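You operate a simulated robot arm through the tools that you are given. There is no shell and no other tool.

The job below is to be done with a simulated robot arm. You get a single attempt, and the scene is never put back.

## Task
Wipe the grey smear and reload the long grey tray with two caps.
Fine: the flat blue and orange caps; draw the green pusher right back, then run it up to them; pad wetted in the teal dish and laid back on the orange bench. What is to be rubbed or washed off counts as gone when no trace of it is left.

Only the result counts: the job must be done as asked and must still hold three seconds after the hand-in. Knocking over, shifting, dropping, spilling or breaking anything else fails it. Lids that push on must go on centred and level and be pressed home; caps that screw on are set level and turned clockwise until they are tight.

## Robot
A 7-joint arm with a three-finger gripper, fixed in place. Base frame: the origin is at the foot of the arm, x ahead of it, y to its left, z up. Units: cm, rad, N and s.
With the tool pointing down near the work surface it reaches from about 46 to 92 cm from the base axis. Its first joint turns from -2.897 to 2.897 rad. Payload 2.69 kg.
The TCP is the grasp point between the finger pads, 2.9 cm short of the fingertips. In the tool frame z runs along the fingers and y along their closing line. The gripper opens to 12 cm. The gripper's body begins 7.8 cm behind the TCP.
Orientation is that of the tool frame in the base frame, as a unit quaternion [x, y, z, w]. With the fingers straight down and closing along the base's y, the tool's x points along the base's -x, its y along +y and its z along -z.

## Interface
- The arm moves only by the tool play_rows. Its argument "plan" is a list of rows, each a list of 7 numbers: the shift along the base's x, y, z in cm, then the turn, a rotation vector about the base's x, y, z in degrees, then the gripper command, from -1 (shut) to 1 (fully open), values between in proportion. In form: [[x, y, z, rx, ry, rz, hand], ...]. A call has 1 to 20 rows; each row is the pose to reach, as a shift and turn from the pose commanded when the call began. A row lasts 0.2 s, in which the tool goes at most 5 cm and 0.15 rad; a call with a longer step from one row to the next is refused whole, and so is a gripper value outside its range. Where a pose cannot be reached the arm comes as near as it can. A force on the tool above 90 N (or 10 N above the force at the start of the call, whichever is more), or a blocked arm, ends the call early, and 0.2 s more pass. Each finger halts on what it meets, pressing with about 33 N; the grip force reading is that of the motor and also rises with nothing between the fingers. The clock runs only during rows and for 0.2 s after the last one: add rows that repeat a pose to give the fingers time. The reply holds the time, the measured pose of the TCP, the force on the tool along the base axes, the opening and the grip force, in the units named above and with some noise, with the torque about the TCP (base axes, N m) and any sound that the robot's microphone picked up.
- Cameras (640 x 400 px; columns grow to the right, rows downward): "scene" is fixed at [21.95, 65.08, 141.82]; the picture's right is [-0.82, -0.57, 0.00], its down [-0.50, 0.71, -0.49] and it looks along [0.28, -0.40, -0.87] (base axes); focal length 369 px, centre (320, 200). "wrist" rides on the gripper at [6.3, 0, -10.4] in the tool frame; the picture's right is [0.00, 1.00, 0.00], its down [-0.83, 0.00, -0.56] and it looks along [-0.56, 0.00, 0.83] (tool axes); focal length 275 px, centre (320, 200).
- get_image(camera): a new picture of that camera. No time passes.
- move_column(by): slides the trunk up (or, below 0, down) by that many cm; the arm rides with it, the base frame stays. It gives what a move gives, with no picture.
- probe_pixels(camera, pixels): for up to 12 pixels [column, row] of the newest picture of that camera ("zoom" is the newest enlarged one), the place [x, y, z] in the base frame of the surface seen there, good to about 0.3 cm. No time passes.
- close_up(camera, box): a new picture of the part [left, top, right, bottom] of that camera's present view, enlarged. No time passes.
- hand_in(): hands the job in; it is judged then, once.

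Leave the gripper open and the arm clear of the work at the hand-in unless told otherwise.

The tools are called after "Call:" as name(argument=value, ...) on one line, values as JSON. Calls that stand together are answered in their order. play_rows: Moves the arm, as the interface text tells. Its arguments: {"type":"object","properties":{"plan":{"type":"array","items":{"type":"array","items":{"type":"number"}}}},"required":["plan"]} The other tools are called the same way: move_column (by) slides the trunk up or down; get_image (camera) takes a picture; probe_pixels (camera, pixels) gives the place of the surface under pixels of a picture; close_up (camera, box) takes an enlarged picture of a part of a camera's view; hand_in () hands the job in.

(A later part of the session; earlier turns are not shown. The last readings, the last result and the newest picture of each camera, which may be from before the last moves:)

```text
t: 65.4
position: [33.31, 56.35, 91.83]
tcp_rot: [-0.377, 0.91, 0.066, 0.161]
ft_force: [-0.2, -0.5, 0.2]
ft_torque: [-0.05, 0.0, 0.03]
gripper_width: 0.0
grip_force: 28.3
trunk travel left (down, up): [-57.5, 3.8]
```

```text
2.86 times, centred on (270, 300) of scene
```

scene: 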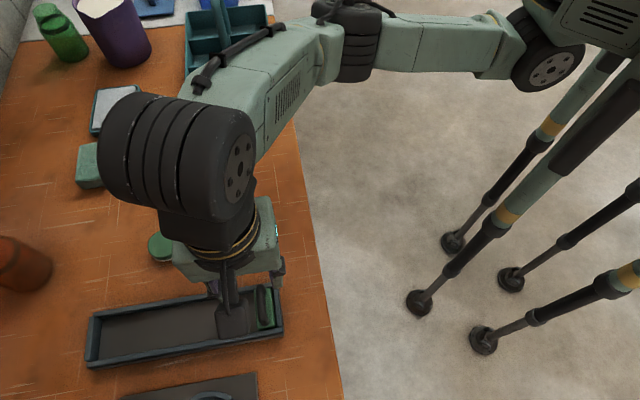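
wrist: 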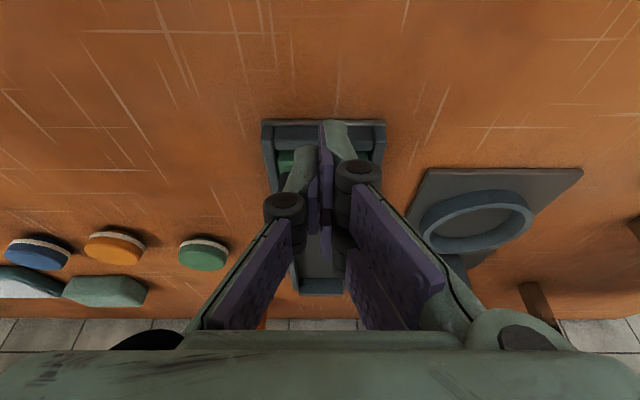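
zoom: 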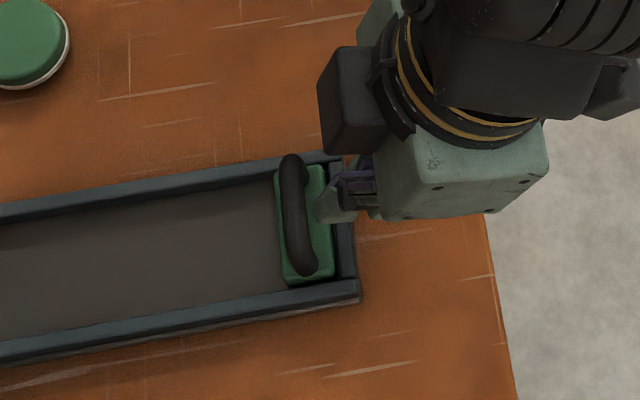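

The closed tips stand right behind the bar. I'll push the pusher outward along the tray, 16 cm first.

Call:
play_rows(plan=[[0.7, 0.7, 0, 0, 0, 0, -1], [1.4, 1.4, 0, 0, 0, 0, -1], [2.2, 2.2, 0, 0, 0, 0, -1], [3.2, 3.2, 0, 0, 0, 0, -1], [4.3, 4.3, 0, 0, 0, 0, -1], [5.5, 5.5, 0, 0, 0, 0, -1], [6.7, 6.7, 0, 0, 0, 0, -1], [7.9, 7.9, 0, 0, 0, 0, -1], [9.1, 9.1, 0, 0, 0, 0, -1], [10.3, 10.3, 0, 0, 0, 0, -1], [11.3, 11.3, 0, 0, 0, 0, -1], [11.3, 11.3, 0, 0, 0, 0, -1]])

Call:
get_image(camera="wrist")

Call:
get_image(camera="scene")

```text
t: 68.0
position: [44.6, 67.67, 91.75]
tcp_rot: [-0.376, 0.91, 0.067, 0.16]
ft_force: [-1.1, -1.5, -1.1]
ft_torque: [-0.07, 0.04, 0.01]
gripper_width: 0.0
grip_force: 28.9
trunk travel left (down, up): [-57.5, 3.8]
```

```text
taken
```

wrist: 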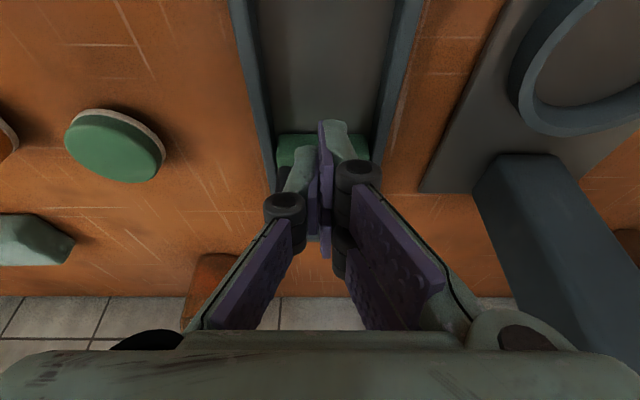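

```text
taken
```

scene: 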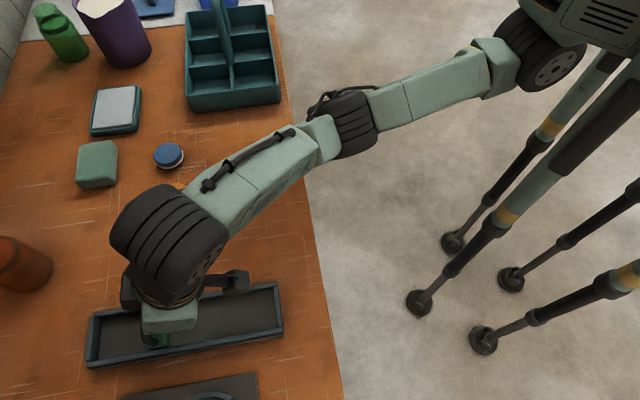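

The pusher follows with only about 2 N. I'll continue slowly toward the far end and listen for a catch.

Call:
play_rows(plan=[[0.7, 0.7, 0, 0, 0, 0, -1], [1.4, 1.4, 0, 0, 0, 0, -1], [2.1, 2.1, 0, 0, 0, 0, -1], [2.8, 2.8, 0, 0, 0, 0, -1], [3.5, 3.5, 0, 0, 0, 0, -1], [4.0, 4.0, 0, 0, 0, 0, -1], [4.0, 4.0, 0, 0, 0, 0, -1]])

Call:
get_image(camera="wrist")

Call:
close_up(camera="scene", box=[60, 260, 300, 390])

```text
t: 69.6
position: [48.53, 71.73, 91.98]
tcp_rot: [-0.377, 0.91, 0.068, 0.16]
ft_force: [0.1, 0.7, 0.2]
ft_torque: [0.01, -0.04, 0.0]
gripper_width: 0.0
grip_force: 28.2
trunk travel left (down, up): [-57.5, 3.8]
```

```text
taken
```

wrist: 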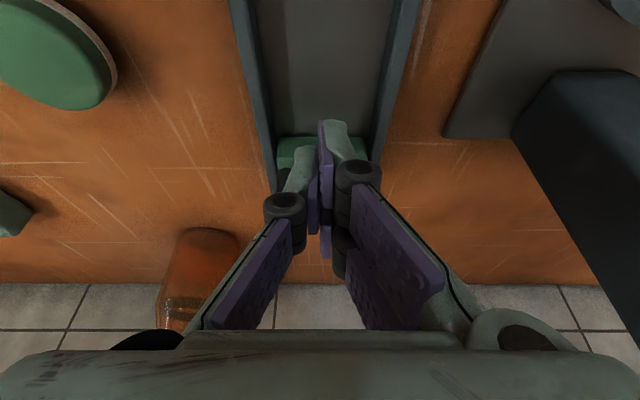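

```text
2.67 times, centred on (180, 325) of scene
```

zoom: 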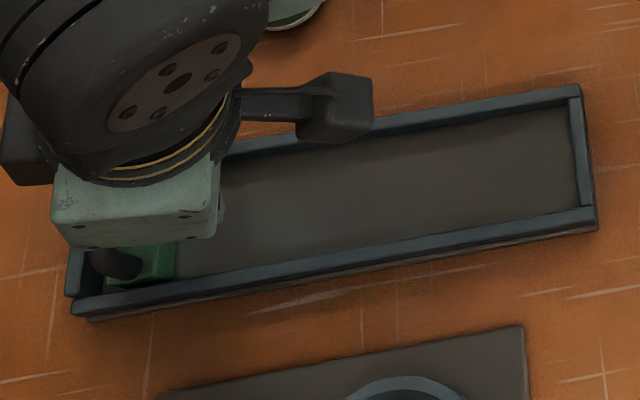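

It's close to the far wall and there's still no resistance. I'll continue in 0.5 cm steps until it stops.

Call:
play_rows(plan=[[0.35, 0.35, 0, 0, 0, 0, -1], [0.7, 0.7, 0, 0, 0, 0, -1], [1.05, 1.05, 0, 0, 0, 0, -1], [1.4, 1.4, 0, 0, 0, 0, -1], [1.4, 1.4, 0, 0, 0, 0, -1]])

Call:
get_image(camera="wrist")

Call:
close_up(camera="scene", box=[70, 300, 150, 380])

```text
t: 70.6
position: [48.99, 72.37, 91.16]
tcp_rot: [-0.381, 0.912, 0.057, 0.142]
ft_force: [-18.2, -16.6, -3.2]
ft_torque: [-0.35, -0.09, -0.03]
gripper_width: 0.0
grip_force: 28.7
trunk travel left (down, up): [-57.5, 3.8]
stopped in row 4: the force on the tool passed its limit at 94 N (the readings are from after the stop); the commanded pose is now the measured one
```

```text
taken
```

wrist: 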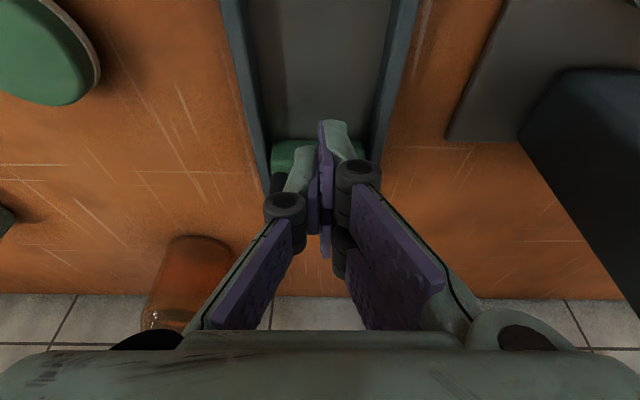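

```text
5.00 times, centred on (110, 340) of scene
```

zoom: 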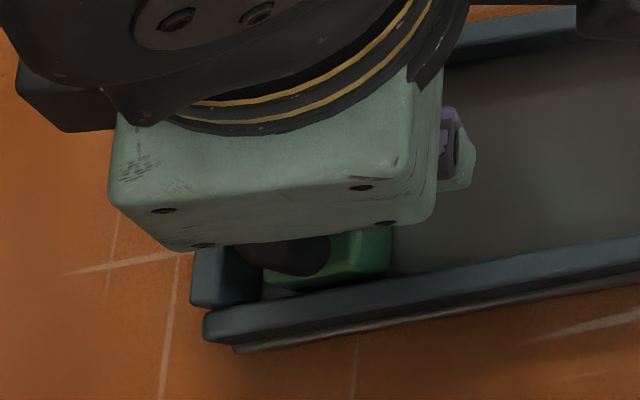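

It hit a firm stop at the far end of its travel; the arm halted itself on the force spike. I'll back off 1.5 cm and see whether the pusher stays latched and the tray is undisturbed.

Call:
play_rows(plan=[[-0.2, -0.2, 0, 0, 0, 0, -1], [-0.5, -0.5, 0, 0, 0, 0, -1], [-1.05, -1.05, 0, 0, 0, 0, -1], [-1.05, -1.05, 0, 0, 0, 0, -1]])

Call:
get_image(camera="wrist")

Call:
close_up(camera="scene", box=[60, 260, 300, 390])

```text
t: 71.6
position: [48.37, 71.51, 91.54]
tcp_rot: [-0.38, 0.912, 0.058, 0.146]
ft_force: [0.3, -0.1, 0.9]
ft_torque: [0.03, 0.05, 0.02]
gripper_width: 0.0
grip_force: 29.2
trunk travel left (down, up): [-57.5, 3.8]
```

```text
taken
```

wrist: 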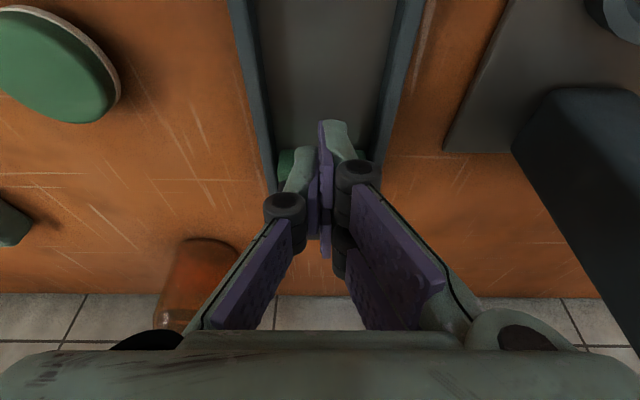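

```text
2.67 times, centred on (180, 325) of scene
```

zoom: 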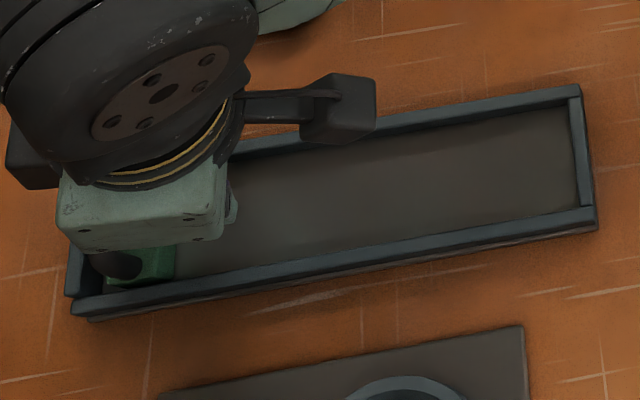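

The pusher stays put as the fingers retreat. I'll lift away and confirm that it holds, and compare the tray outline with the first picture.

Call:
play_rows(plan=[[-0.5, -0.5, 1, 0, 0, 0, -1], [-1, -1, 4, 0, 0, 0, -1], [-3, -3, 7, 0, 0, 0, -1], [-6, -6, 9, 0, 0, 0, -1], [-9, -9, 10, 0, 0, 0, -1], [-12, -12, 11, 0, 0, 0, -1], [-15, -15, 12, 0, 0, 0, -1], [-15, -15, 12, 0, 0, 0, -1]])

Call:
get_image(camera="scene")

Call:
close_up(camera="scene", box=[70, 270, 310, 400])

Call:
get_image(camera="wrist")

```text
t: 73.4
position: [33.28, 56.64, 103.42]
tcp_rot: [-0.379, 0.912, 0.058, 0.146]
ft_force: [-0.2, 0.5, 0.1]
ft_torque: [-0.01, -0.01, -0.01]
gripper_width: 0.0
grip_force: 28.6
trunk travel left (down, up): [-57.5, 3.8]
```

```text
taken
```

scene: 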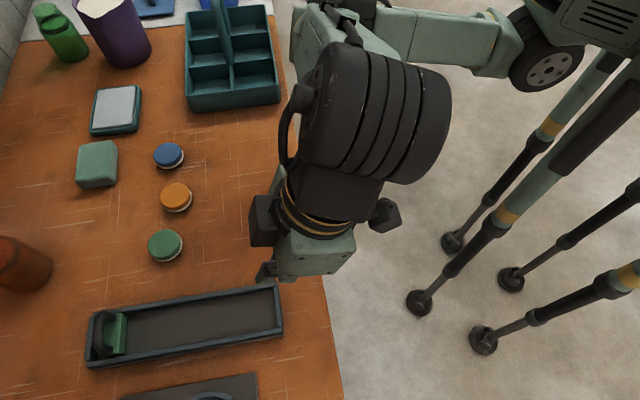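

```text
2.67 times, centred on (190, 335) of scene
```

zoom: 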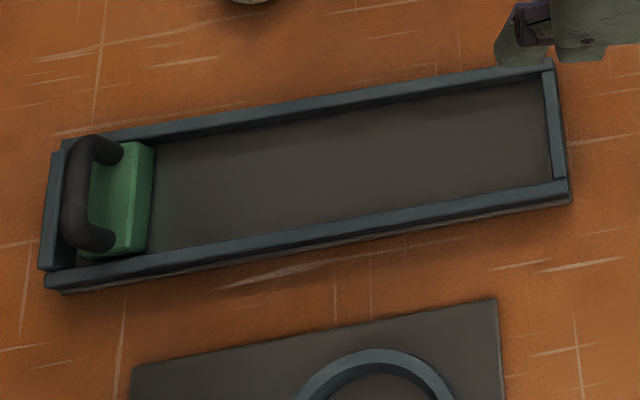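

```text
taken
```

wrist: 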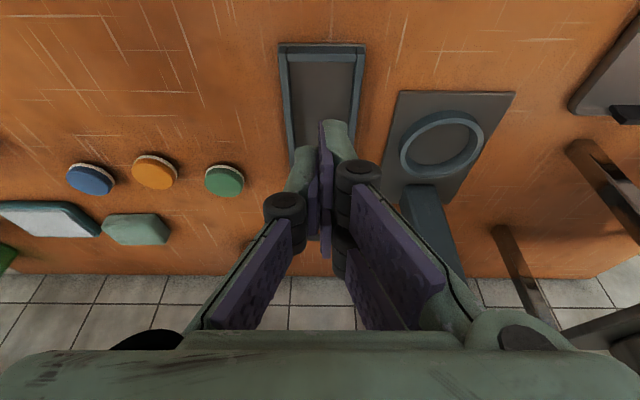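

The pusher holds at the far end, so it is latched right back, and the tray outline is unchanged. Now the caps: I'll make the tool upright and move to (50, 40, 108) with the gripper open to 8 cm, to see the caps from above.

Call:
play_rows(plan=[[2.8, -2.8, 0.8, -2.1, 2.16, 0, -0.5], [5.6, -5.5, 1.6, -4.2, 4.32, 0, 0], [8.3, -8.3, 2.4, -6.3, 6.48, -0.07, 0.333], [11.1, -11.1, 3.2, -8.4, 8.64, -0.1, 0.333], [13.9, -13.9, 4, -10.5, 10.8, -0.12, 0.333], [16.7, -16.6, 4.6, -12.6, 12.96, -0.14, 0.333], [16.7, -16.6, 4.6, -12.6, 12.96, -0.14, 0.333]])

Call:
get_image(camera="wrist")

```text
t: 75.0
position: [49.92, 39.62, 107.96]
tcp_rot: [-0.384, 0.923, -0.001, 0.0]
ft_force: [0.2, -0.8, 0.0]
ft_torque: [0.01, 0.02, -0.02]
gripper_width: 7.97
grip_force: 0.1
trunk travel left (down, up): [-57.5, 3.8]
```

```text
taken
```

wrist: 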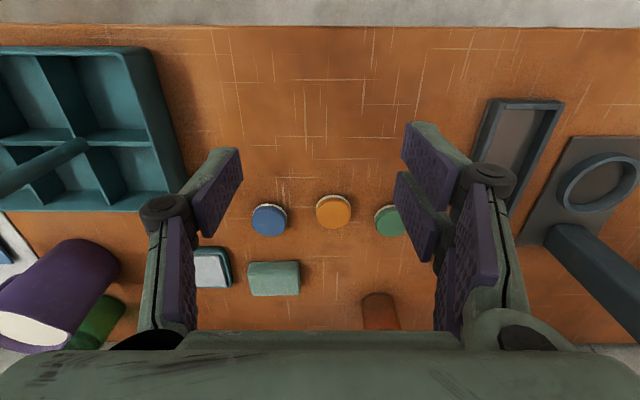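

The caps are at (269, 219) blue, (333, 211) orange and (391, 221) green. The wiped area is also clean in this view. I'll zoom on blue and orange and probe their edges.

Call:
close_up(camera="wrist", box=[240, 180, 370, 250])

Call:
probe_pixels(camera="zoom", pixels=[[140, 190], [65, 190], [215, 190], [140, 130], [140, 245], [460, 155], [385, 155], [535, 155], [460, 90], [460, 215], [140, 110], [460, 75]])

```text
4.92 times, centred on (305, 215) of wrist
```

zoom: 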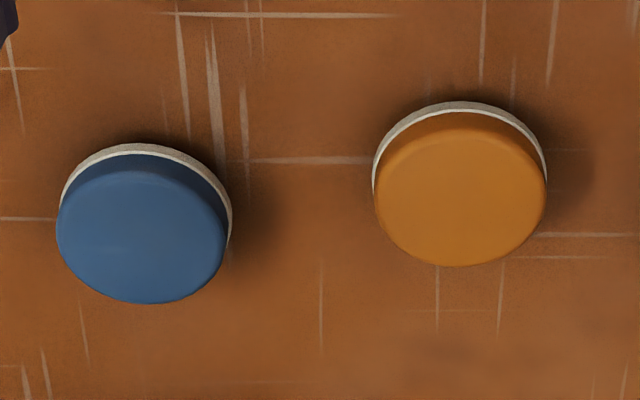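

```text
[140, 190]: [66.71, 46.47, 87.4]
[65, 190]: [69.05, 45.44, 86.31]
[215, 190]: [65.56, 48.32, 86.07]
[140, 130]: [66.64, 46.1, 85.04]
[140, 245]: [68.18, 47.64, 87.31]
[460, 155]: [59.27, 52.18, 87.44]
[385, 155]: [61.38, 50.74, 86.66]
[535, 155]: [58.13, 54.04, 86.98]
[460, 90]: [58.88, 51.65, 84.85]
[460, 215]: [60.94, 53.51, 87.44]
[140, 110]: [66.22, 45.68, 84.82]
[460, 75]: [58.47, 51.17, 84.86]
```

Blue's centre is about (68.4, 47.7) and orange's about (60.9, 53.3); the caps are about 5 cm across with tops at 87.4. I'll move above blue with the tool vertical and the opening at 7 cm, descending to z = 95.

Call:
play_rows(plan=[[3.7, 1.6, -2, 0, 0, 0, 0.167], [7.4, 3.2, -4.5, 0, 0, 0, 0.167], [11.1, 4.9, -7, 0, 0, 0, 0.167], [14.8, 6.5, -9.5, 0, 0, 0, 0.167], [18.5, 8.1, -12.5, 0, 0, 0, 0.167], [18.5, 8.1, -12.9, 0, 0, 0, 0.167]])

Call:
get_image(camera="wrist")

```text
refused: row 5 steps farther than a row can; nothing moved
```

```text
taken
```

wrist: 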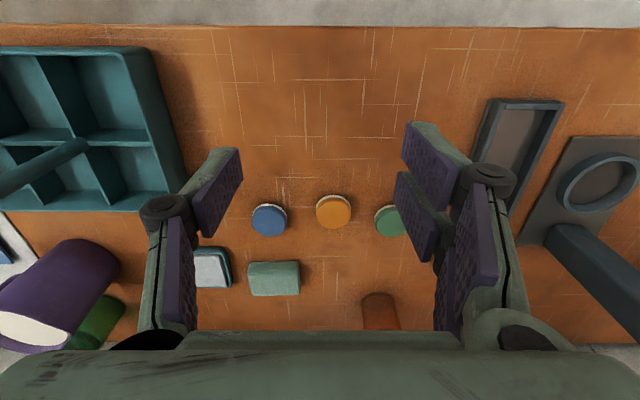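

One step was too long, so I'll repeat the move in smaller steps.

Call:
play_rows(plan=[[3.1, 1.35, -2, 0, 0, 0, 0.167], [6.2, 2.7, -4.2, 0, 0, 0, 0.167], [9.3, 4.05, -6.4, 0, 0, 0, 0.167], [12.4, 5.4, -8.6, 0, 0, 0, 0.167], [15.5, 6.75, -10.8, 0, 0, 0, 0.167], [18.5, 8.1, -12.9, 0, 0, 0, 0.167], [18.5, 8.1, -12.9, 0, 0, 0, 0.167]])

Call:
get_image(camera="wrist")

```text
t: 76.6
position: [68.53, 48.02, 95.09]
tcp_rot: [-0.383, 0.924, 0.0, -0.001]
ft_force: [-0.1, 0.3, 0.6]
ft_torque: [-0.01, 0.01, 0.02]
gripper_width: 6.97
grip_force: 0.0
trunk travel left (down, up): [-57.5, 3.8]
```

```text
taken
```

wrist: 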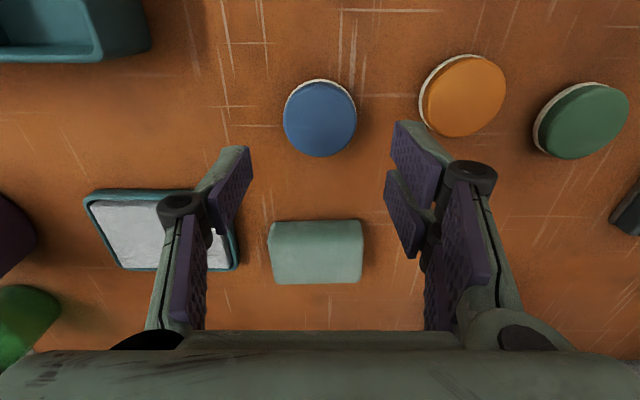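

Blue is centred right below the hand (column 320). I'll lower to z ≈ 88.25 with the tips about 0.4 cm above the bench, and close.

Call:
play_rows(plan=[[-0.05, -0.1, -2, 0, 0, 0, 0.167], [-0.05, -0.1, -4, 0, 0, 0, 0.167], [-0.05, -0.1, -5.5, 0, 0, 0, 0.167], [-0.05, -0.1, -6.4, 0, 0, 0, 0.167], [-0.05, -0.1, -6.85, 0, 0, 0, 0.167], [-0.05, -0.1, -6.85, 0, 0, 0, 0.167]])

Call:
get_image(camera="wrist")

```text
t: 78.0
position: [68.42, 47.89, 88.23]
tcp_rot: [-0.383, 0.924, 0.001, -0.001]
ft_force: [-0.2, 0.5, 0.1]
ft_torque: [0.02, -0.01, 0.01]
gripper_width: 6.99
grip_force: 0.1
trunk travel left (down, up): [-57.5, 3.8]
```

```text
taken
```

wrist: 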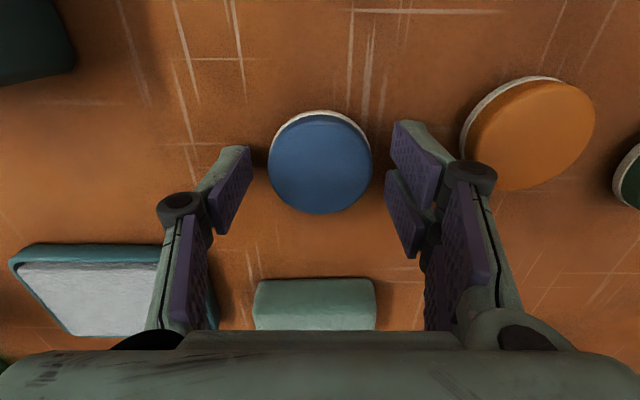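

Blue sits between the pads at columns 268–372. I'll close on it.

Call:
play_rows(plan=[[0, 0, 0, 0, 0, 0, 0], [0, 0, 0, 0, 0, 0, -0.1], [0, 0, 0, 0, 0, 0, -0.3], [0, 0, 0, 0, 0, 0, -1], [0, 0, 0, 0, 0, 0, -1]])

Call:
get_image(camera="wrist")

```text
t: 79.2
position: [68.47, 47.92, 88.25]
tcp_rot: [-0.382, 0.924, -0.001, 0.0]
ft_force: [0.2, 0.3, -0.7]
ft_torque: [0.02, -0.02, 0.02]
gripper_width: 4.66
grip_force: 32.7
trunk travel left (down, up): [-57.5, 3.8]
```

```text
taken
```

wrist: 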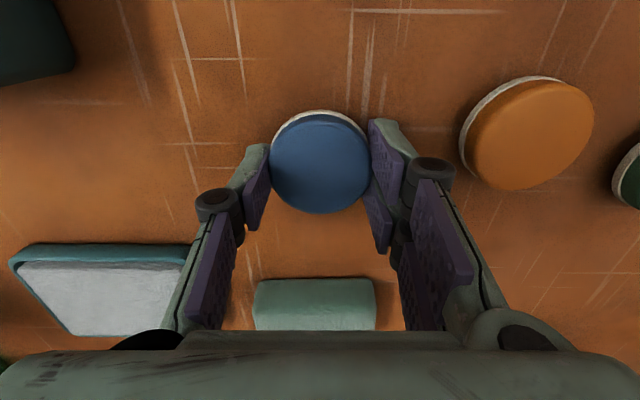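

I'm holding blue at 4.66 cm. I'll lift to z = 98 and carry it over the near part of the tray at (38.15, 61.27), turning −90° on the way so the fingers lie along the tray.

Call:
play_rows(plan=[[0, 0, 2, 0, 0, 0, -1], [0, 0, 6, 0, 0, 0, -1], [0, 0, 9.75, 0, 0, 0, -1], [-2.75, 1.2, 9.75, 0, 0, -8.2, -1], [-5.5, 2.4, 9.75, 0, 0, -16.4, -1], [-8.3, 3.6, 9.75, 0, 0, -24.5, -1], [-11, 4.85, 9.75, 0, 0, -32.7, -1], [-13.8, 6.1, 9.75, 0, 0, -40.9, -1], [-16.5, 7.3, 9.75, 0, 0, -49.1, -1], [-19.3, 8.5, 9.75, 0, 0, -57.3, -1], [-22, 9.7, 9.75, 0, 0, -65.5, -1], [-24.8, 10.9, 9.75, 0, 0, -73.6, -1], [-27.5, 12.1, 9.75, 0, 0, -81.8, -1], [-30.3, 13.35, 9.75, 0, 0, -90, -1], [-30.3, 13.35, 9.75, 0, 0, -90, -1]])

Call:
get_image(camera="wrist")

Call:
get_image(camera="scene")

```text
t: 82.4
position: [38.19, 61.29, 98.26]
tcp_rot: [0.383, 0.924, 0.0, -0.001]
ft_force: [0.0, -0.4, 1.0]
ft_torque: [0.0, 0.0, 0.02]
gripper_width: 4.62
grip_force: 32.6
trunk travel left (down, up): [-57.5, 3.8]
```

```text
taken
```

wrist: 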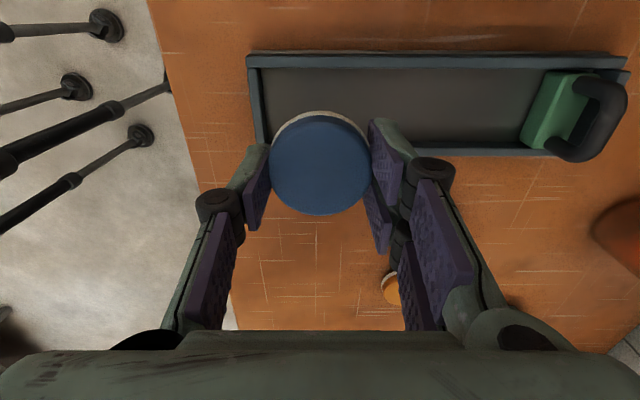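

```text
taken
```

scene: 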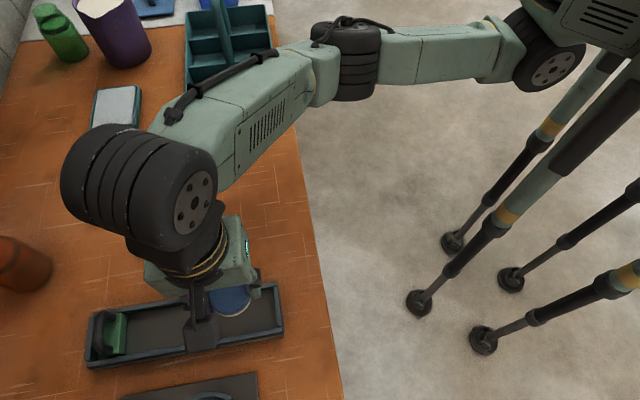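

The hand is over the tray; I estimate its centreline at v = 16.42 and the near wall's inner face at u ≈ 65.8. I'll lower to z = 91 and check the alignment before entering between the rails.

Call:
play_rows(plan=[[-0.06, 0.06, -2.5, 0, 0, 0, -1], [-0.06, 0.06, -5, 0, 0, 0, -1], [-0.06, 0.06, -7, 0, 0, 0, -1], [-0.06, 0.06, -7.2, 0, 0, 0, -1]])

Call:
get_image(camera="wrist")

Call:
close_up(camera="scene", box=[160, 250, 300, 370])

```text
t: 83.4
position: [38.08, 61.45, 90.85]
tcp_rot: [0.383, 0.924, 0.001, 0.0]
ft_force: [-0.5, 0.9, -0.1]
ft_torque: [-0.02, -0.01, 0.0]
gripper_width: 4.64
grip_force: 33.2
trunk travel left (down, up): [-57.5, 3.8]
```

```text
taken
```

wrist: 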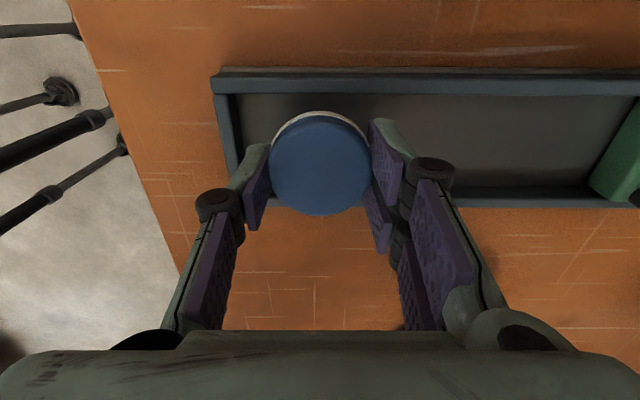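

```text
3.33 times, centred on (230, 310) of scene
```

zoom: 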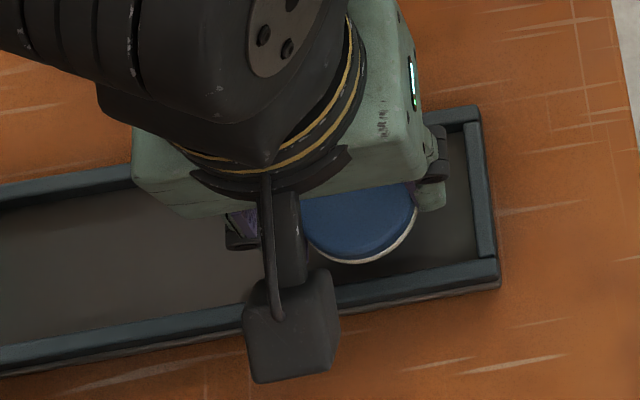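

The alignment across the rails needs care. I'll zoom on the rails and the cap and probe the inner edges.

Call:
close_up(camera="wrist", box=[200, 50, 480, 225])

Call:
probe_pixels(camera="zoom", pixels=[[400, 50], [400, 75], [400, 95], [500, 75], [540, 300], [540, 325], [540, 345], [540, 360], [270, 140], [250, 190], [75, 200], [40, 200]])

```text
2.29 times, centred on (340, 138) of wrist
```

zoom: 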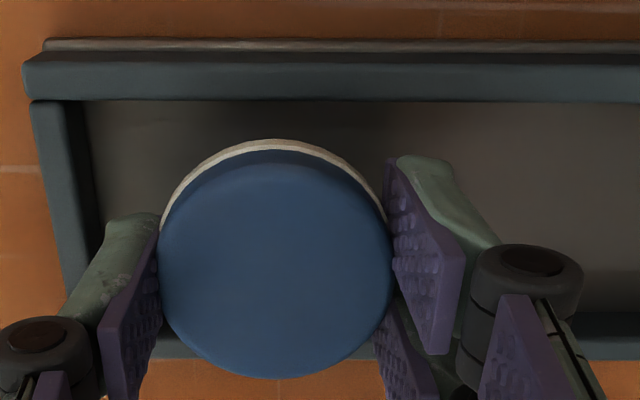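

```text
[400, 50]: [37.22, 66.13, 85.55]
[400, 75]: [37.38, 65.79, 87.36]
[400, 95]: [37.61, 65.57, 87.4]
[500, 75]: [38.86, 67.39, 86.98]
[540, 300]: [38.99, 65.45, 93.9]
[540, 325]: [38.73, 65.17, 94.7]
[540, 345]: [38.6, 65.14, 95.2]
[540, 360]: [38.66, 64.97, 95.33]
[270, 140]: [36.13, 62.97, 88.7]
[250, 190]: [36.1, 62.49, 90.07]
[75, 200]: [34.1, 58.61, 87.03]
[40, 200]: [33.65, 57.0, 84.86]
```

The rails' inner edges are at v ≈ 13.35 and 19.6, so the cap is centred to within 0.1 cm. I'll lower it into the tray until it touches the floor.

Call:
play_rows(plan=[[0.05, -0.05, -0.8, 0, 0, 0, -1], [0.05, -0.05, -1.4, 0, 0, 0, -1], [0.05, -0.05, -1.7, 0, 0, 0, -1], [0.05, -0.05, -1.85, 0, 0, 0, -1], [0.05, -0.05, -1.85, 0, 0, 0, -1]])

```text
t: 84.6
position: [38.25, 61.25, 89.07]
tcp_rot: [0.383, 0.924, 0.0, 0.0]
ft_force: [-1.1, 0.4, -0.8]
ft_torque: [-0.01, -0.01, -0.04]
gripper_width: 4.6
grip_force: 33.0
trunk travel left (down, up): [-57.5, 3.8]
```

There's no contact yet at 89.07. I'll go down a little more in fine steps.

Call:
play_rows(plan=[[0, 0, -0.1, 0, 0, 0, -1], [0, 0, -0.2, 0, 0, 0, -1], [0, 0, -0.2, 0, 0, 0, -1]])

Call:
get_image(camera="wrist")

```text
t: 85.4
position: [38.12, 61.17, 88.78]
tcp_rot: [0.383, 0.924, 0.0, 0.0]
ft_force: [-0.3, 0.2, -0.5]
ft_torque: [0.02, -0.02, -0.03]
gripper_width: 4.63
grip_force: 32.9
trunk travel left (down, up): [-57.5, 3.8]
```

```text
taken
```

wrist: 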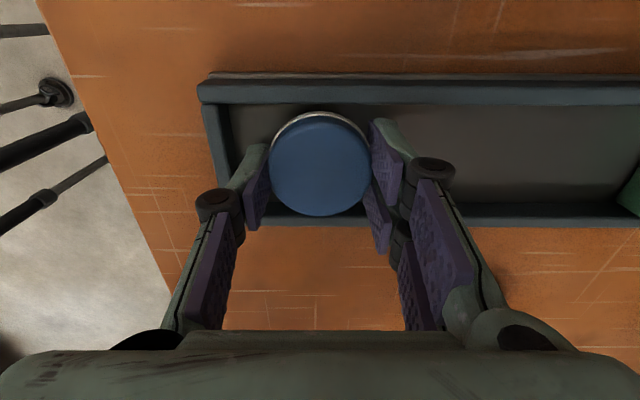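

It's nearly on the floor of the tray. I'll go another 0.15 cm.

Call:
play_rows(plan=[[0, 0, -0.08, 0, 0, 0, -1], [0, 0, -0.15, 0, 0, 0, -1], [0, 0, -0.15, 0, 0, 0, -1]])

```text
t: 86.2
position: [38.06, 61.2, 88.68]
tcp_rot: [0.383, 0.924, 0.001, 0.001]
ft_force: [0.5, 0.4, 6.0]
ft_torque: [0.02, -0.07, 0.01]
gripper_width: 4.61
grip_force: 33.3
trunk travel left (down, up): [-57.5, 3.8]
```

Contact shows 6 N, so the cap is on the tray floor. I'll open to 5.6 cm, which keeps the near finger off the wall, and lift straight up.

Call:
play_rows(plan=[[0, 0, 0.05, 0, 0, 0, -0.1], [0, 0, 0.05, 0, 0, 0, -0.067], [0, 0, 0.05, 0, 0, 0, -0.067], [0, 0, 1, 0, 0, 0, -0.067], [0, 0, 3, 0, 0, 0, -0.067], [0, 0, 6, 0, 0, 0, -0.067], [0, 0, 10, 0, 0, 0, -0.067], [0, 0, 10, 0, 0, 0, -0.067]])

Call:
get_image(camera="wrist")

Call:
get_image(camera="scene")

```text
t: 88.0
position: [38.05, 61.25, 98.62]
tcp_rot: [0.382, 0.924, 0.0, -0.001]
ft_force: [0.5, 0.4, 0.6]
ft_torque: [0.02, 0.01, 0.01]
gripper_width: 5.6
grip_force: 0.1
trunk travel left (down, up): [-57.5, 3.8]
```

```text
taken
```

wrist: 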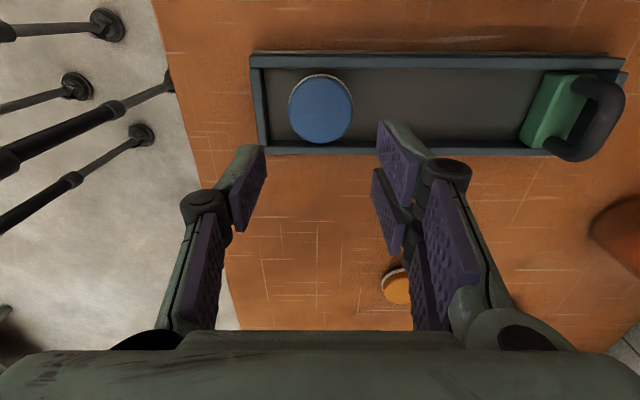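

```text
taken
```

scene: 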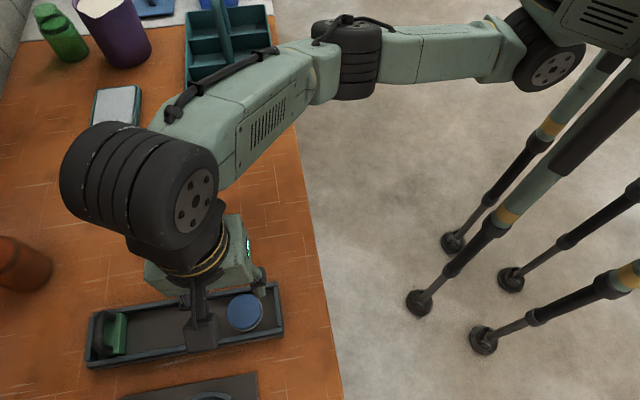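

Blue lies flat in the tray. The orange cap can be taken with the same hand turn, since there's free space along that line. I'll move above it at (60.88, 53.31) and descend to z = 95.

Call:
play_rows(plan=[[3.8, -1.3, 0, 0, 0, 0, 0.167], [7.6, -2.65, 0, 0, 0, 0, 0.167], [11.4, -4, 0, 0, 0, 0, 0.167], [15.2, -5.3, -1, 0, 0, 0, 0.167], [19, -6.6, -2, 0, 0, 0, 0.167], [22.8, -7.95, -3.6, 0, 0, 0, 0.167], [22.8, -7.95, -3.6, 0, 0, 0, 0.167]])

Call:
get_image(camera="wrist")

Call:
get_image(camera="scene")

```text
t: 89.6
position: [60.96, 53.05, 95.04]
tcp_rot: [0.383, 0.924, 0.0, 0.0]
ft_force: [-0.5, -0.4, 0.5]
ft_torque: [-0.01, 0.03, 0.0]
gripper_width: 7.0
grip_force: 0.2
trunk travel left (down, up): [-57.5, 3.8]
```

```text
taken
```

wrist: 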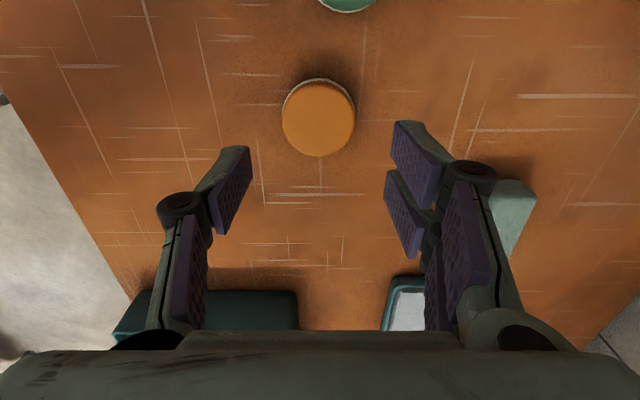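

```text
taken
```

scene: 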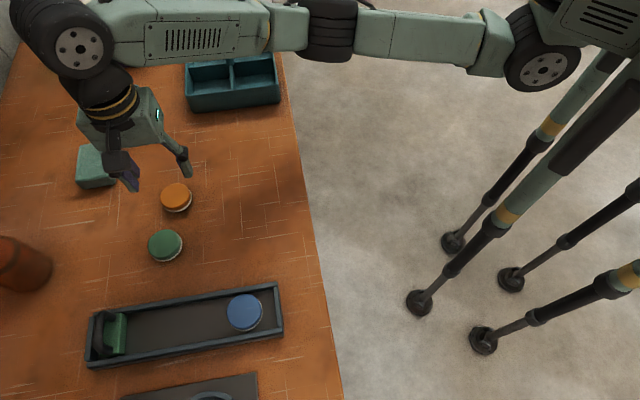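

Orange is centred below at column 318. I'll lower to z ≈ 88.25 and close on it.

Call:
play_rows(plan=[[0, 0, -2, 0, 0, 0, 0.167], [0, 0, -4, 0, 0, 0, 0.167], [0, 0, -5.5, 0, 0, 0, 0.167], [0, 0, -6.4, 0, 0, 0, 0.167], [0, 0, -6.8, 0, 0, 0, 0.167], [0, 0, -6.8, 0, 0, 0, 0.167], [0, 0, -6.8, 0, 0, 0, 0], [0, 0, -6.8, 0, 0, 0, -0.1], [0, 0, -6.8, 0, 0, 0, -0.3], [0, 0, -6.8, 0, 0, 0, -1], [0, 0, -6.8, 0, 0, 0, -1]])

Call:
get_image(camera="wrist")

```text
t: 92.0
position: [60.99, 53.17, 88.22]
tcp_rot: [0.383, 0.924, 0.0, -0.001]
ft_force: [-0.4, 0.0, 0.0]
ft_torque: [0.03, 0.01, -0.04]
gripper_width: 4.66
grip_force: 33.3
trunk travel left (down, up): [-57.5, 3.8]
```

```text
taken
```

wrist: 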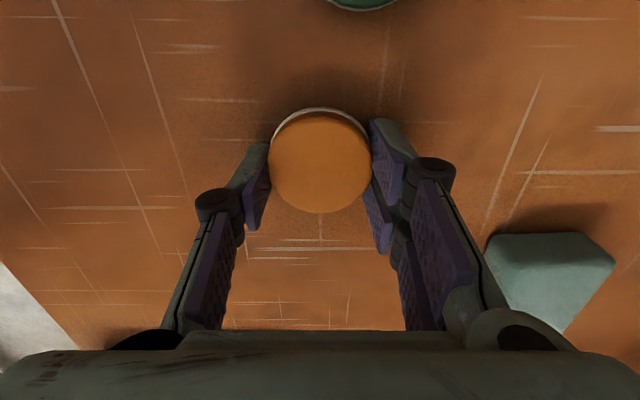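

I'm holding orange at 4.66 cm. I'll lift to z = 98 and carry it over the tray behind the blue cap, to (42.62, 65.85).

Call:
play_rows(plan=[[0, 0, 2, 0, 0, 0, -1], [0, 0, 6, 0, 0, 0, -1], [0, 0, 9.8, 0, 0, 0, -1], [-3.6, 2.5, 9.8, 0, 0, 0, -1], [-7.3, 5, 9.8, 0, 0, 0, -1], [-11, 7.6, 9.8, 0, 0, 0, -1], [-14.7, 10.1, 8.5, 0, 0, 0, -1], [-18.37, 12.68, 7, 0, 0, 0, -1], [-18.37, 12.68, 6, 0, 0, 0, -1], [-18.37, 12.68, 6, 0, 0, 0, -1]])

Call:
get_image(camera="wrist")

Call:
get_image(camera="scene")

```text
t: 94.2
position: [42.58, 65.83, 94.2]
tcp_rot: [0.383, 0.924, 0.0, 0.0]
ft_force: [0.4, 0.2, 1.0]
ft_torque: [0.0, 0.02, -0.01]
gripper_width: 4.6
grip_force: 32.8
trunk travel left (down, up): [-57.5, 3.8]
```

```text
taken
```

wrist: 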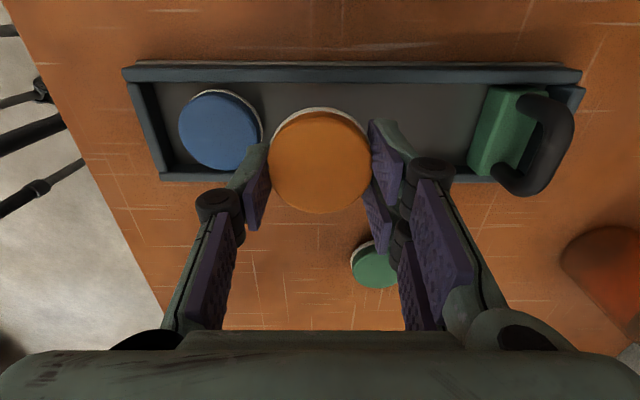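

```text
taken
```

scene: 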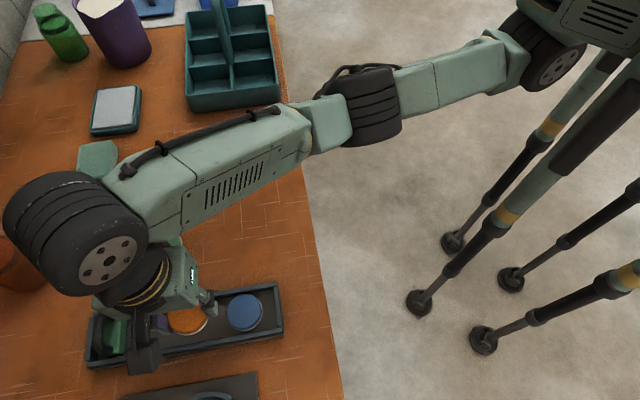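

It's reached, and the near finger clears blue by about 0.7 cm. I'll lower into the tray to just above the floor.

Call:
play_rows(plan=[[0, 0, -1.8, 0, 0, 0, -1], [0, 0, -3.3, 0, 0, 0, -1], [0, 0, -4.4, 0, 0, 0, -1], [0, 0, -5.1, 0, 0, 0, -1], [0, 0, -5.3, 0, 0, 0, -1], [0, 0, -5.3, 0, 0, 0, -1]])

Call:
get_image(camera="wrist")

```text
t: 95.6
position: [42.48, 65.94, 88.98]
tcp_rot: [0.382, 0.924, -0.001, 0.0]
ft_force: [0.7, -0.1, 0.9]
ft_torque: [-0.01, -0.01, 0.03]
gripper_width: 4.6
grip_force: 33.1
trunk travel left (down, up): [-57.5, 3.8]
```

```text
taken
```

wrist: 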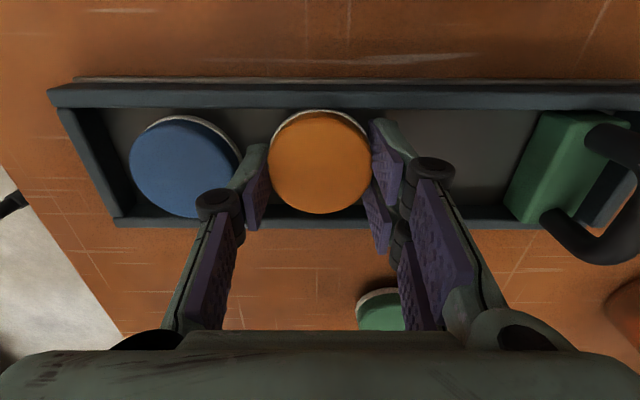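

The cap is between the rails, just above the floor. I'll lower it in fine steps to touch.

Call:
play_rows(plan=[[0, 0, -0.1, 0, 0, 0, -1], [0, 0, -0.2, 0, 0, 0, -1], [0, 0, -0.3, 0, 0, 0, -1], [0, 0, -0.3, 0, 0, 0, -1]])

```text
t: 96.6
position: [42.51, 65.89, 88.82]
tcp_rot: [0.383, 0.924, 0.001, 0.0]
ft_force: [1.1, 2.0, 7.0]
ft_torque: [0.04, -0.02, -0.02]
gripper_width: 4.59
grip_force: 32.8
trunk travel left (down, up): [-57.5, 3.8]
```

Contact shows 7 N. I'll open to 5.3 cm and lift straight up.

Call:
play_rows(plan=[[0, 0, 0.08, 0, 0, 0, -0.15], [0, 0, 0.08, 0, 0, 0, -0.117], [0, 0, 0.08, 0, 0, 0, -0.117], [0, 0, 1, 0, 0, 0, -0.117], [0, 0, 3, 0, 0, 0, -0.117], [0, 0, 6, 0, 0, 0, -0.117], [0, 0, 8, 0, 0, 0, -0.117], [0, 0, 8, 0, 0, 0, -0.117]])

Call:
get_image(camera="wrist")

Call:
get_image(camera="scene")

```text
t: 98.4
position: [42.58, 65.91, 96.69]
tcp_rot: [0.381, 0.924, 0.0, 0.0]
ft_force: [-0.8, 0.6, -0.2]
ft_torque: [0.0, 0.01, 0.02]
gripper_width: 5.32
grip_force: 0.0
trunk travel left (down, up): [-57.5, 3.8]
```

```text
taken
```

wrist: 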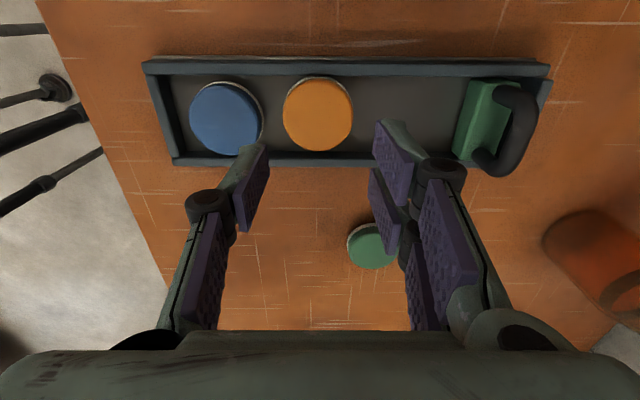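

```text
taken
```

scene: 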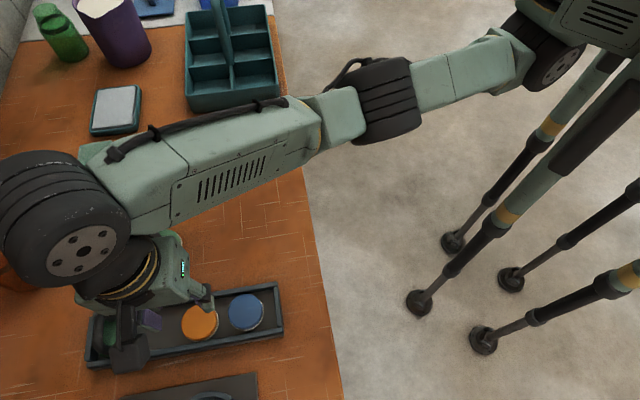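

Both caps lie flat in the tray and the pusher is still latched. To run it up under control, I'll grip the U-handle by its two ends with the fingers closing across the tray. I'll turn the hand back 90° and look at the handle from (37.9, 61.1, 105).

Call:
play_rows(plan=[[-0.4, -0.4, 1.5, 0, 0, 8.2, -0.117], [-0.8, -0.8, 3, 0, 0, 16.4, 0], [-1.3, -1.3, 4.5, 0, 0, 24.6, 0.2], [-1.7, -1.7, 6, 0, 0, 32.8, 0.333], [-2.1, -2.2, 7, 0, 0, 41, 0.333], [-2.6, -2.6, 8.3, 0, 0, 49.2, 0.333], [-3, -3, 8.3, 0, 0, 57.4, 0.333], [-3.4, -3.5, 8.3, 0, 0, 65.6, 0.333], [-3.8, -3.9, 8.3, 0, 0, 73.8, 0.333], [-4.3, -4.4, 8.3, 0, 0, 82, 0.333], [-4.7, -4.8, 8.3, 0, 0, 90, 0.333], [-4.7, -4.8, 8.3, 0, 0, 90, 0.333]])

Call:
get_image(camera="wrist")

Call:
get_image(camera="scene")

```text
t: 101.0
position: [37.88, 61.17, 104.81]
tcp_rot: [-0.383, 0.924, 0.0, 0.0]
ft_force: [0.1, 0.0, -0.7]
ft_torque: [-0.01, -0.03, 0.02]
gripper_width: 8.01
grip_force: 0.1
trunk travel left (down, up): [-57.5, 3.8]
```

```text
taken
```

wrist: 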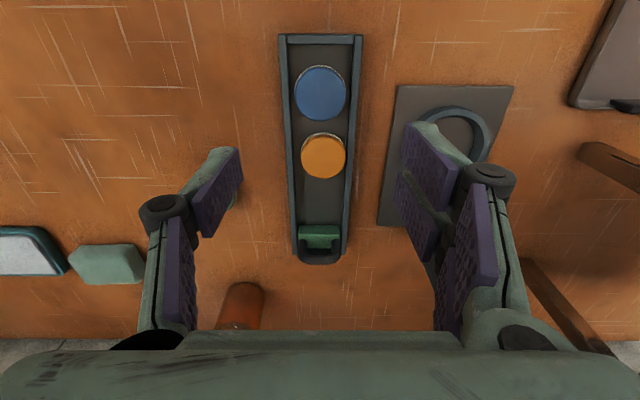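

```text
taken
```

scene: 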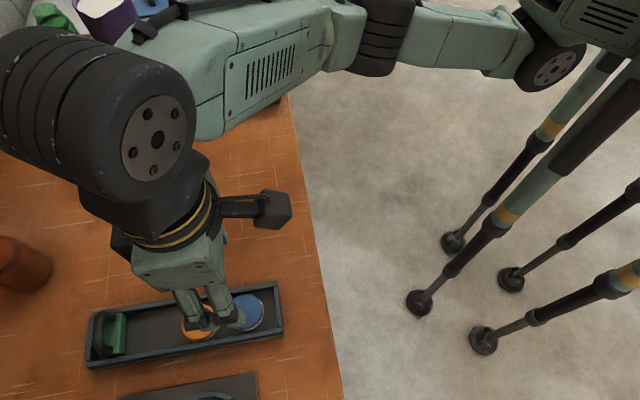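

The caps and handle are all visible. I'll zoom on the handle at (320, 245) and probe it, plus the dark post to the right.

Call:
close_up(camera="wrist", box=[270, 200, 380, 280])

Call:
probe_pixels(camera="zoom", pixels=[[290, 350], [190, 300], [395, 300], [200, 340], [385, 340], [290, 190], [190, 190], [390, 190], [290, 335], [290, 362], [180, 270], [405, 270]])

Call:
probe_pixels(camera="wrist", pixels=[[425, 265], [420, 250], [400, 205], [535, 290], [610, 165], [440, 115]])

```text
5.00 times, centred on (325, 240) of wrist
```

zoom: 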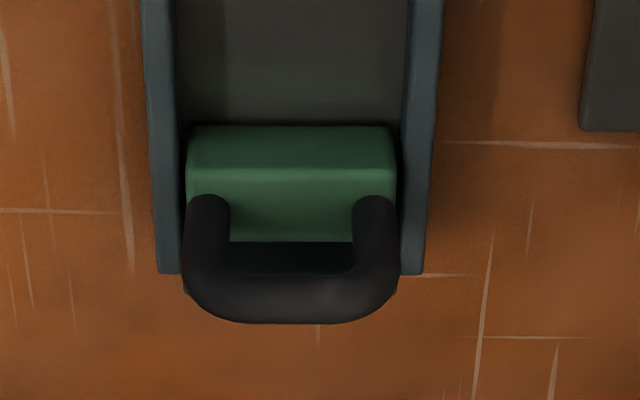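

```text
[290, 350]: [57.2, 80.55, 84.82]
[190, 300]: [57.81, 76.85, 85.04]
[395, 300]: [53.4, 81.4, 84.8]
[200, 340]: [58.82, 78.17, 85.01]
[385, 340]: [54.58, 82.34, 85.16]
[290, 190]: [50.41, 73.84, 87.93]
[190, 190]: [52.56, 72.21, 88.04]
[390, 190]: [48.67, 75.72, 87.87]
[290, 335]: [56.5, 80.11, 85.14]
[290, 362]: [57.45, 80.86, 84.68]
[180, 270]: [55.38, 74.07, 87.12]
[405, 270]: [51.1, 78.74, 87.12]
```

```text
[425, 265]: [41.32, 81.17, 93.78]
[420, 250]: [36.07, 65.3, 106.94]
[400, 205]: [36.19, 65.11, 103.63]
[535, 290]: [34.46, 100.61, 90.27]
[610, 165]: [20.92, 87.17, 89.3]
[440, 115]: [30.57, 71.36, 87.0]
```

The first probe points missed the bar. I'll probe right on the handle tube.

Call:
probe_pixels(camera="zoom", pixels=[[290, 300], [290, 285], [290, 315], [205, 230], [205, 260], [378, 230], [378, 260], [240, 305], [340, 305], [290, 215], [290, 150], [290, 260]])

```text
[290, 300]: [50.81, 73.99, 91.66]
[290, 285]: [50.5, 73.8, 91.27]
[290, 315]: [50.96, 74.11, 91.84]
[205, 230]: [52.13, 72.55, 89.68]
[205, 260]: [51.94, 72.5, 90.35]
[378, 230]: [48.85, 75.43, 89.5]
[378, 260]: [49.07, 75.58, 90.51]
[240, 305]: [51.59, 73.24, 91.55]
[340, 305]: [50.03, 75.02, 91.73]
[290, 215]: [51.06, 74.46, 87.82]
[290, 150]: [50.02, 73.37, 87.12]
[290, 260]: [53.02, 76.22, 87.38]
```

The handle tube is centred at about (50.9, 74.0), height 91.3, running from v = 13.7 to 19.0. I'll lean the tool 20° outward and come above it at z = 98, opened to 8 cm.

Call:
play_rows(plan=[[2.57, 2.55, -1.4, 2.83, -2.83, 0, 0.333], [5.14, 5.1, -2.7, 5.66, -5.66, 0, 0.333], [7.7, 7.65, -4.1, 8.5, -8.5, 0, 0.333], [10.3, 10.2, -5.4, 11.3, -11.3, 0, 0.333], [12.85, 12.76, -6.8, 14.14, -14.14, 0, 0.333], [12.85, 12.76, -6.8, 14.14, -14.14, 0, 0.333]])

Call:
get_image(camera="wrist")

Call:
close_up(camera="scene", box=[40, 240, 240, 380])

```text
t: 102.4
position: [50.33, 71.61, 97.84]
tcp_rot: [-0.378, 0.909, 0.067, 0.16]
ft_force: [-0.6, 0.2, 0.8]
ft_torque: [-0.02, -0.03, -0.02]
gripper_width: 7.98
grip_force: 0.1
out of reach, approached as far as the arm can: row 4, 5, 6
trunk travel left (down, up): [-57.5, 3.8]
```

```text
taken
```

wrist: 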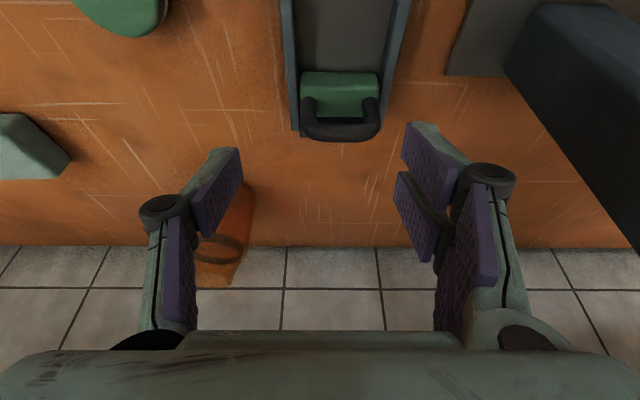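

```text
2.86 times, centred on (140, 310) of scene
```

zoom: 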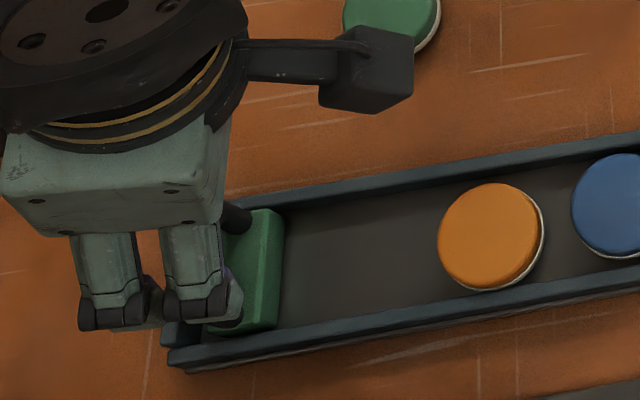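

The arm came up 1.5 cm short here, with its sideways position at v = 15.05 instead of 16.4, so I must not lower yet. I'll raise the trunk by its remaining 3.8 cm to gain reach, then lower with the arm.

Call:
move_column(by=3.8)

```text
t: 103.2
position: [50.26, 71.57, 101.34]
tcp_rot: [-0.377, 0.91, 0.067, 0.161]
ft_force: [0.8, -0.4, -0.5]
ft_torque: [0.02, -0.01, 0.0]
gripper_width: 8.0
grip_force: 0.1
trunk travel left (down, up): [-61.3, 0.0]
```

Trunk is up. Now I'll move to (50.73, 73.93) at z = 95.

Call:
play_rows(plan=[[0, 0, -3, 0, 0, 0, 0.333], [0.2, 1.0, -5, 0, 0, 0, 0.333], [0.47, 2.36, -6.3, 0, 0, 0, 0.333], [0.47, 2.36, -6.3, 0, 0, 0, 0.333]])

Call:
get_image(camera="wrist")

Call:
get_image(camera="scene")

```text
t: 104.2
position: [50.61, 73.02, 95.05]
tcp_rot: [-0.377, 0.91, 0.066, 0.16]
ft_force: [0.6, 0.5, -0.4]
ft_torque: [0.0, -0.03, 0.05]
gripper_width: 7.99
grip_force: 0.0
out of reach, approached as far as the arm can: row 3, 4
trunk travel left (down, up): [-61.3, 0.0]
```

```text
taken
```

wrist: 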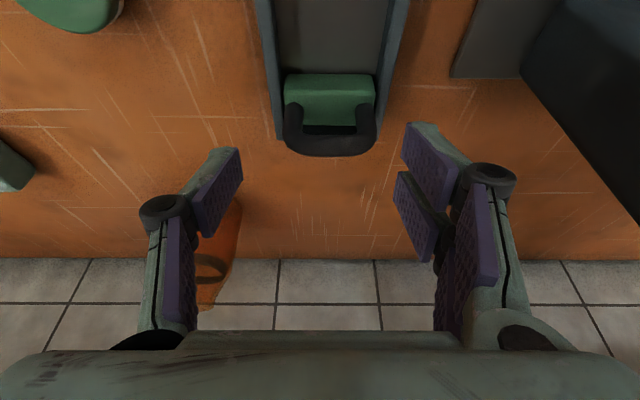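

```text
taken
```

scene: 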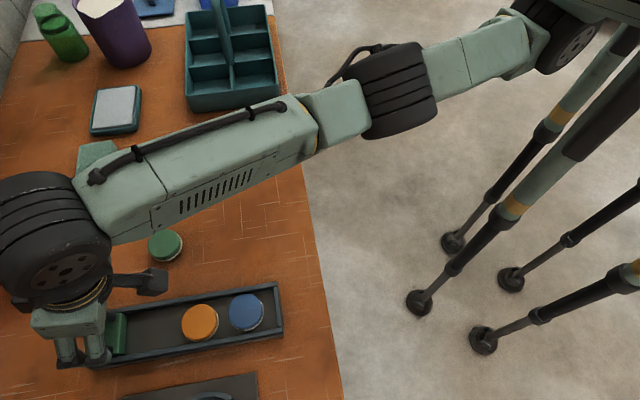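

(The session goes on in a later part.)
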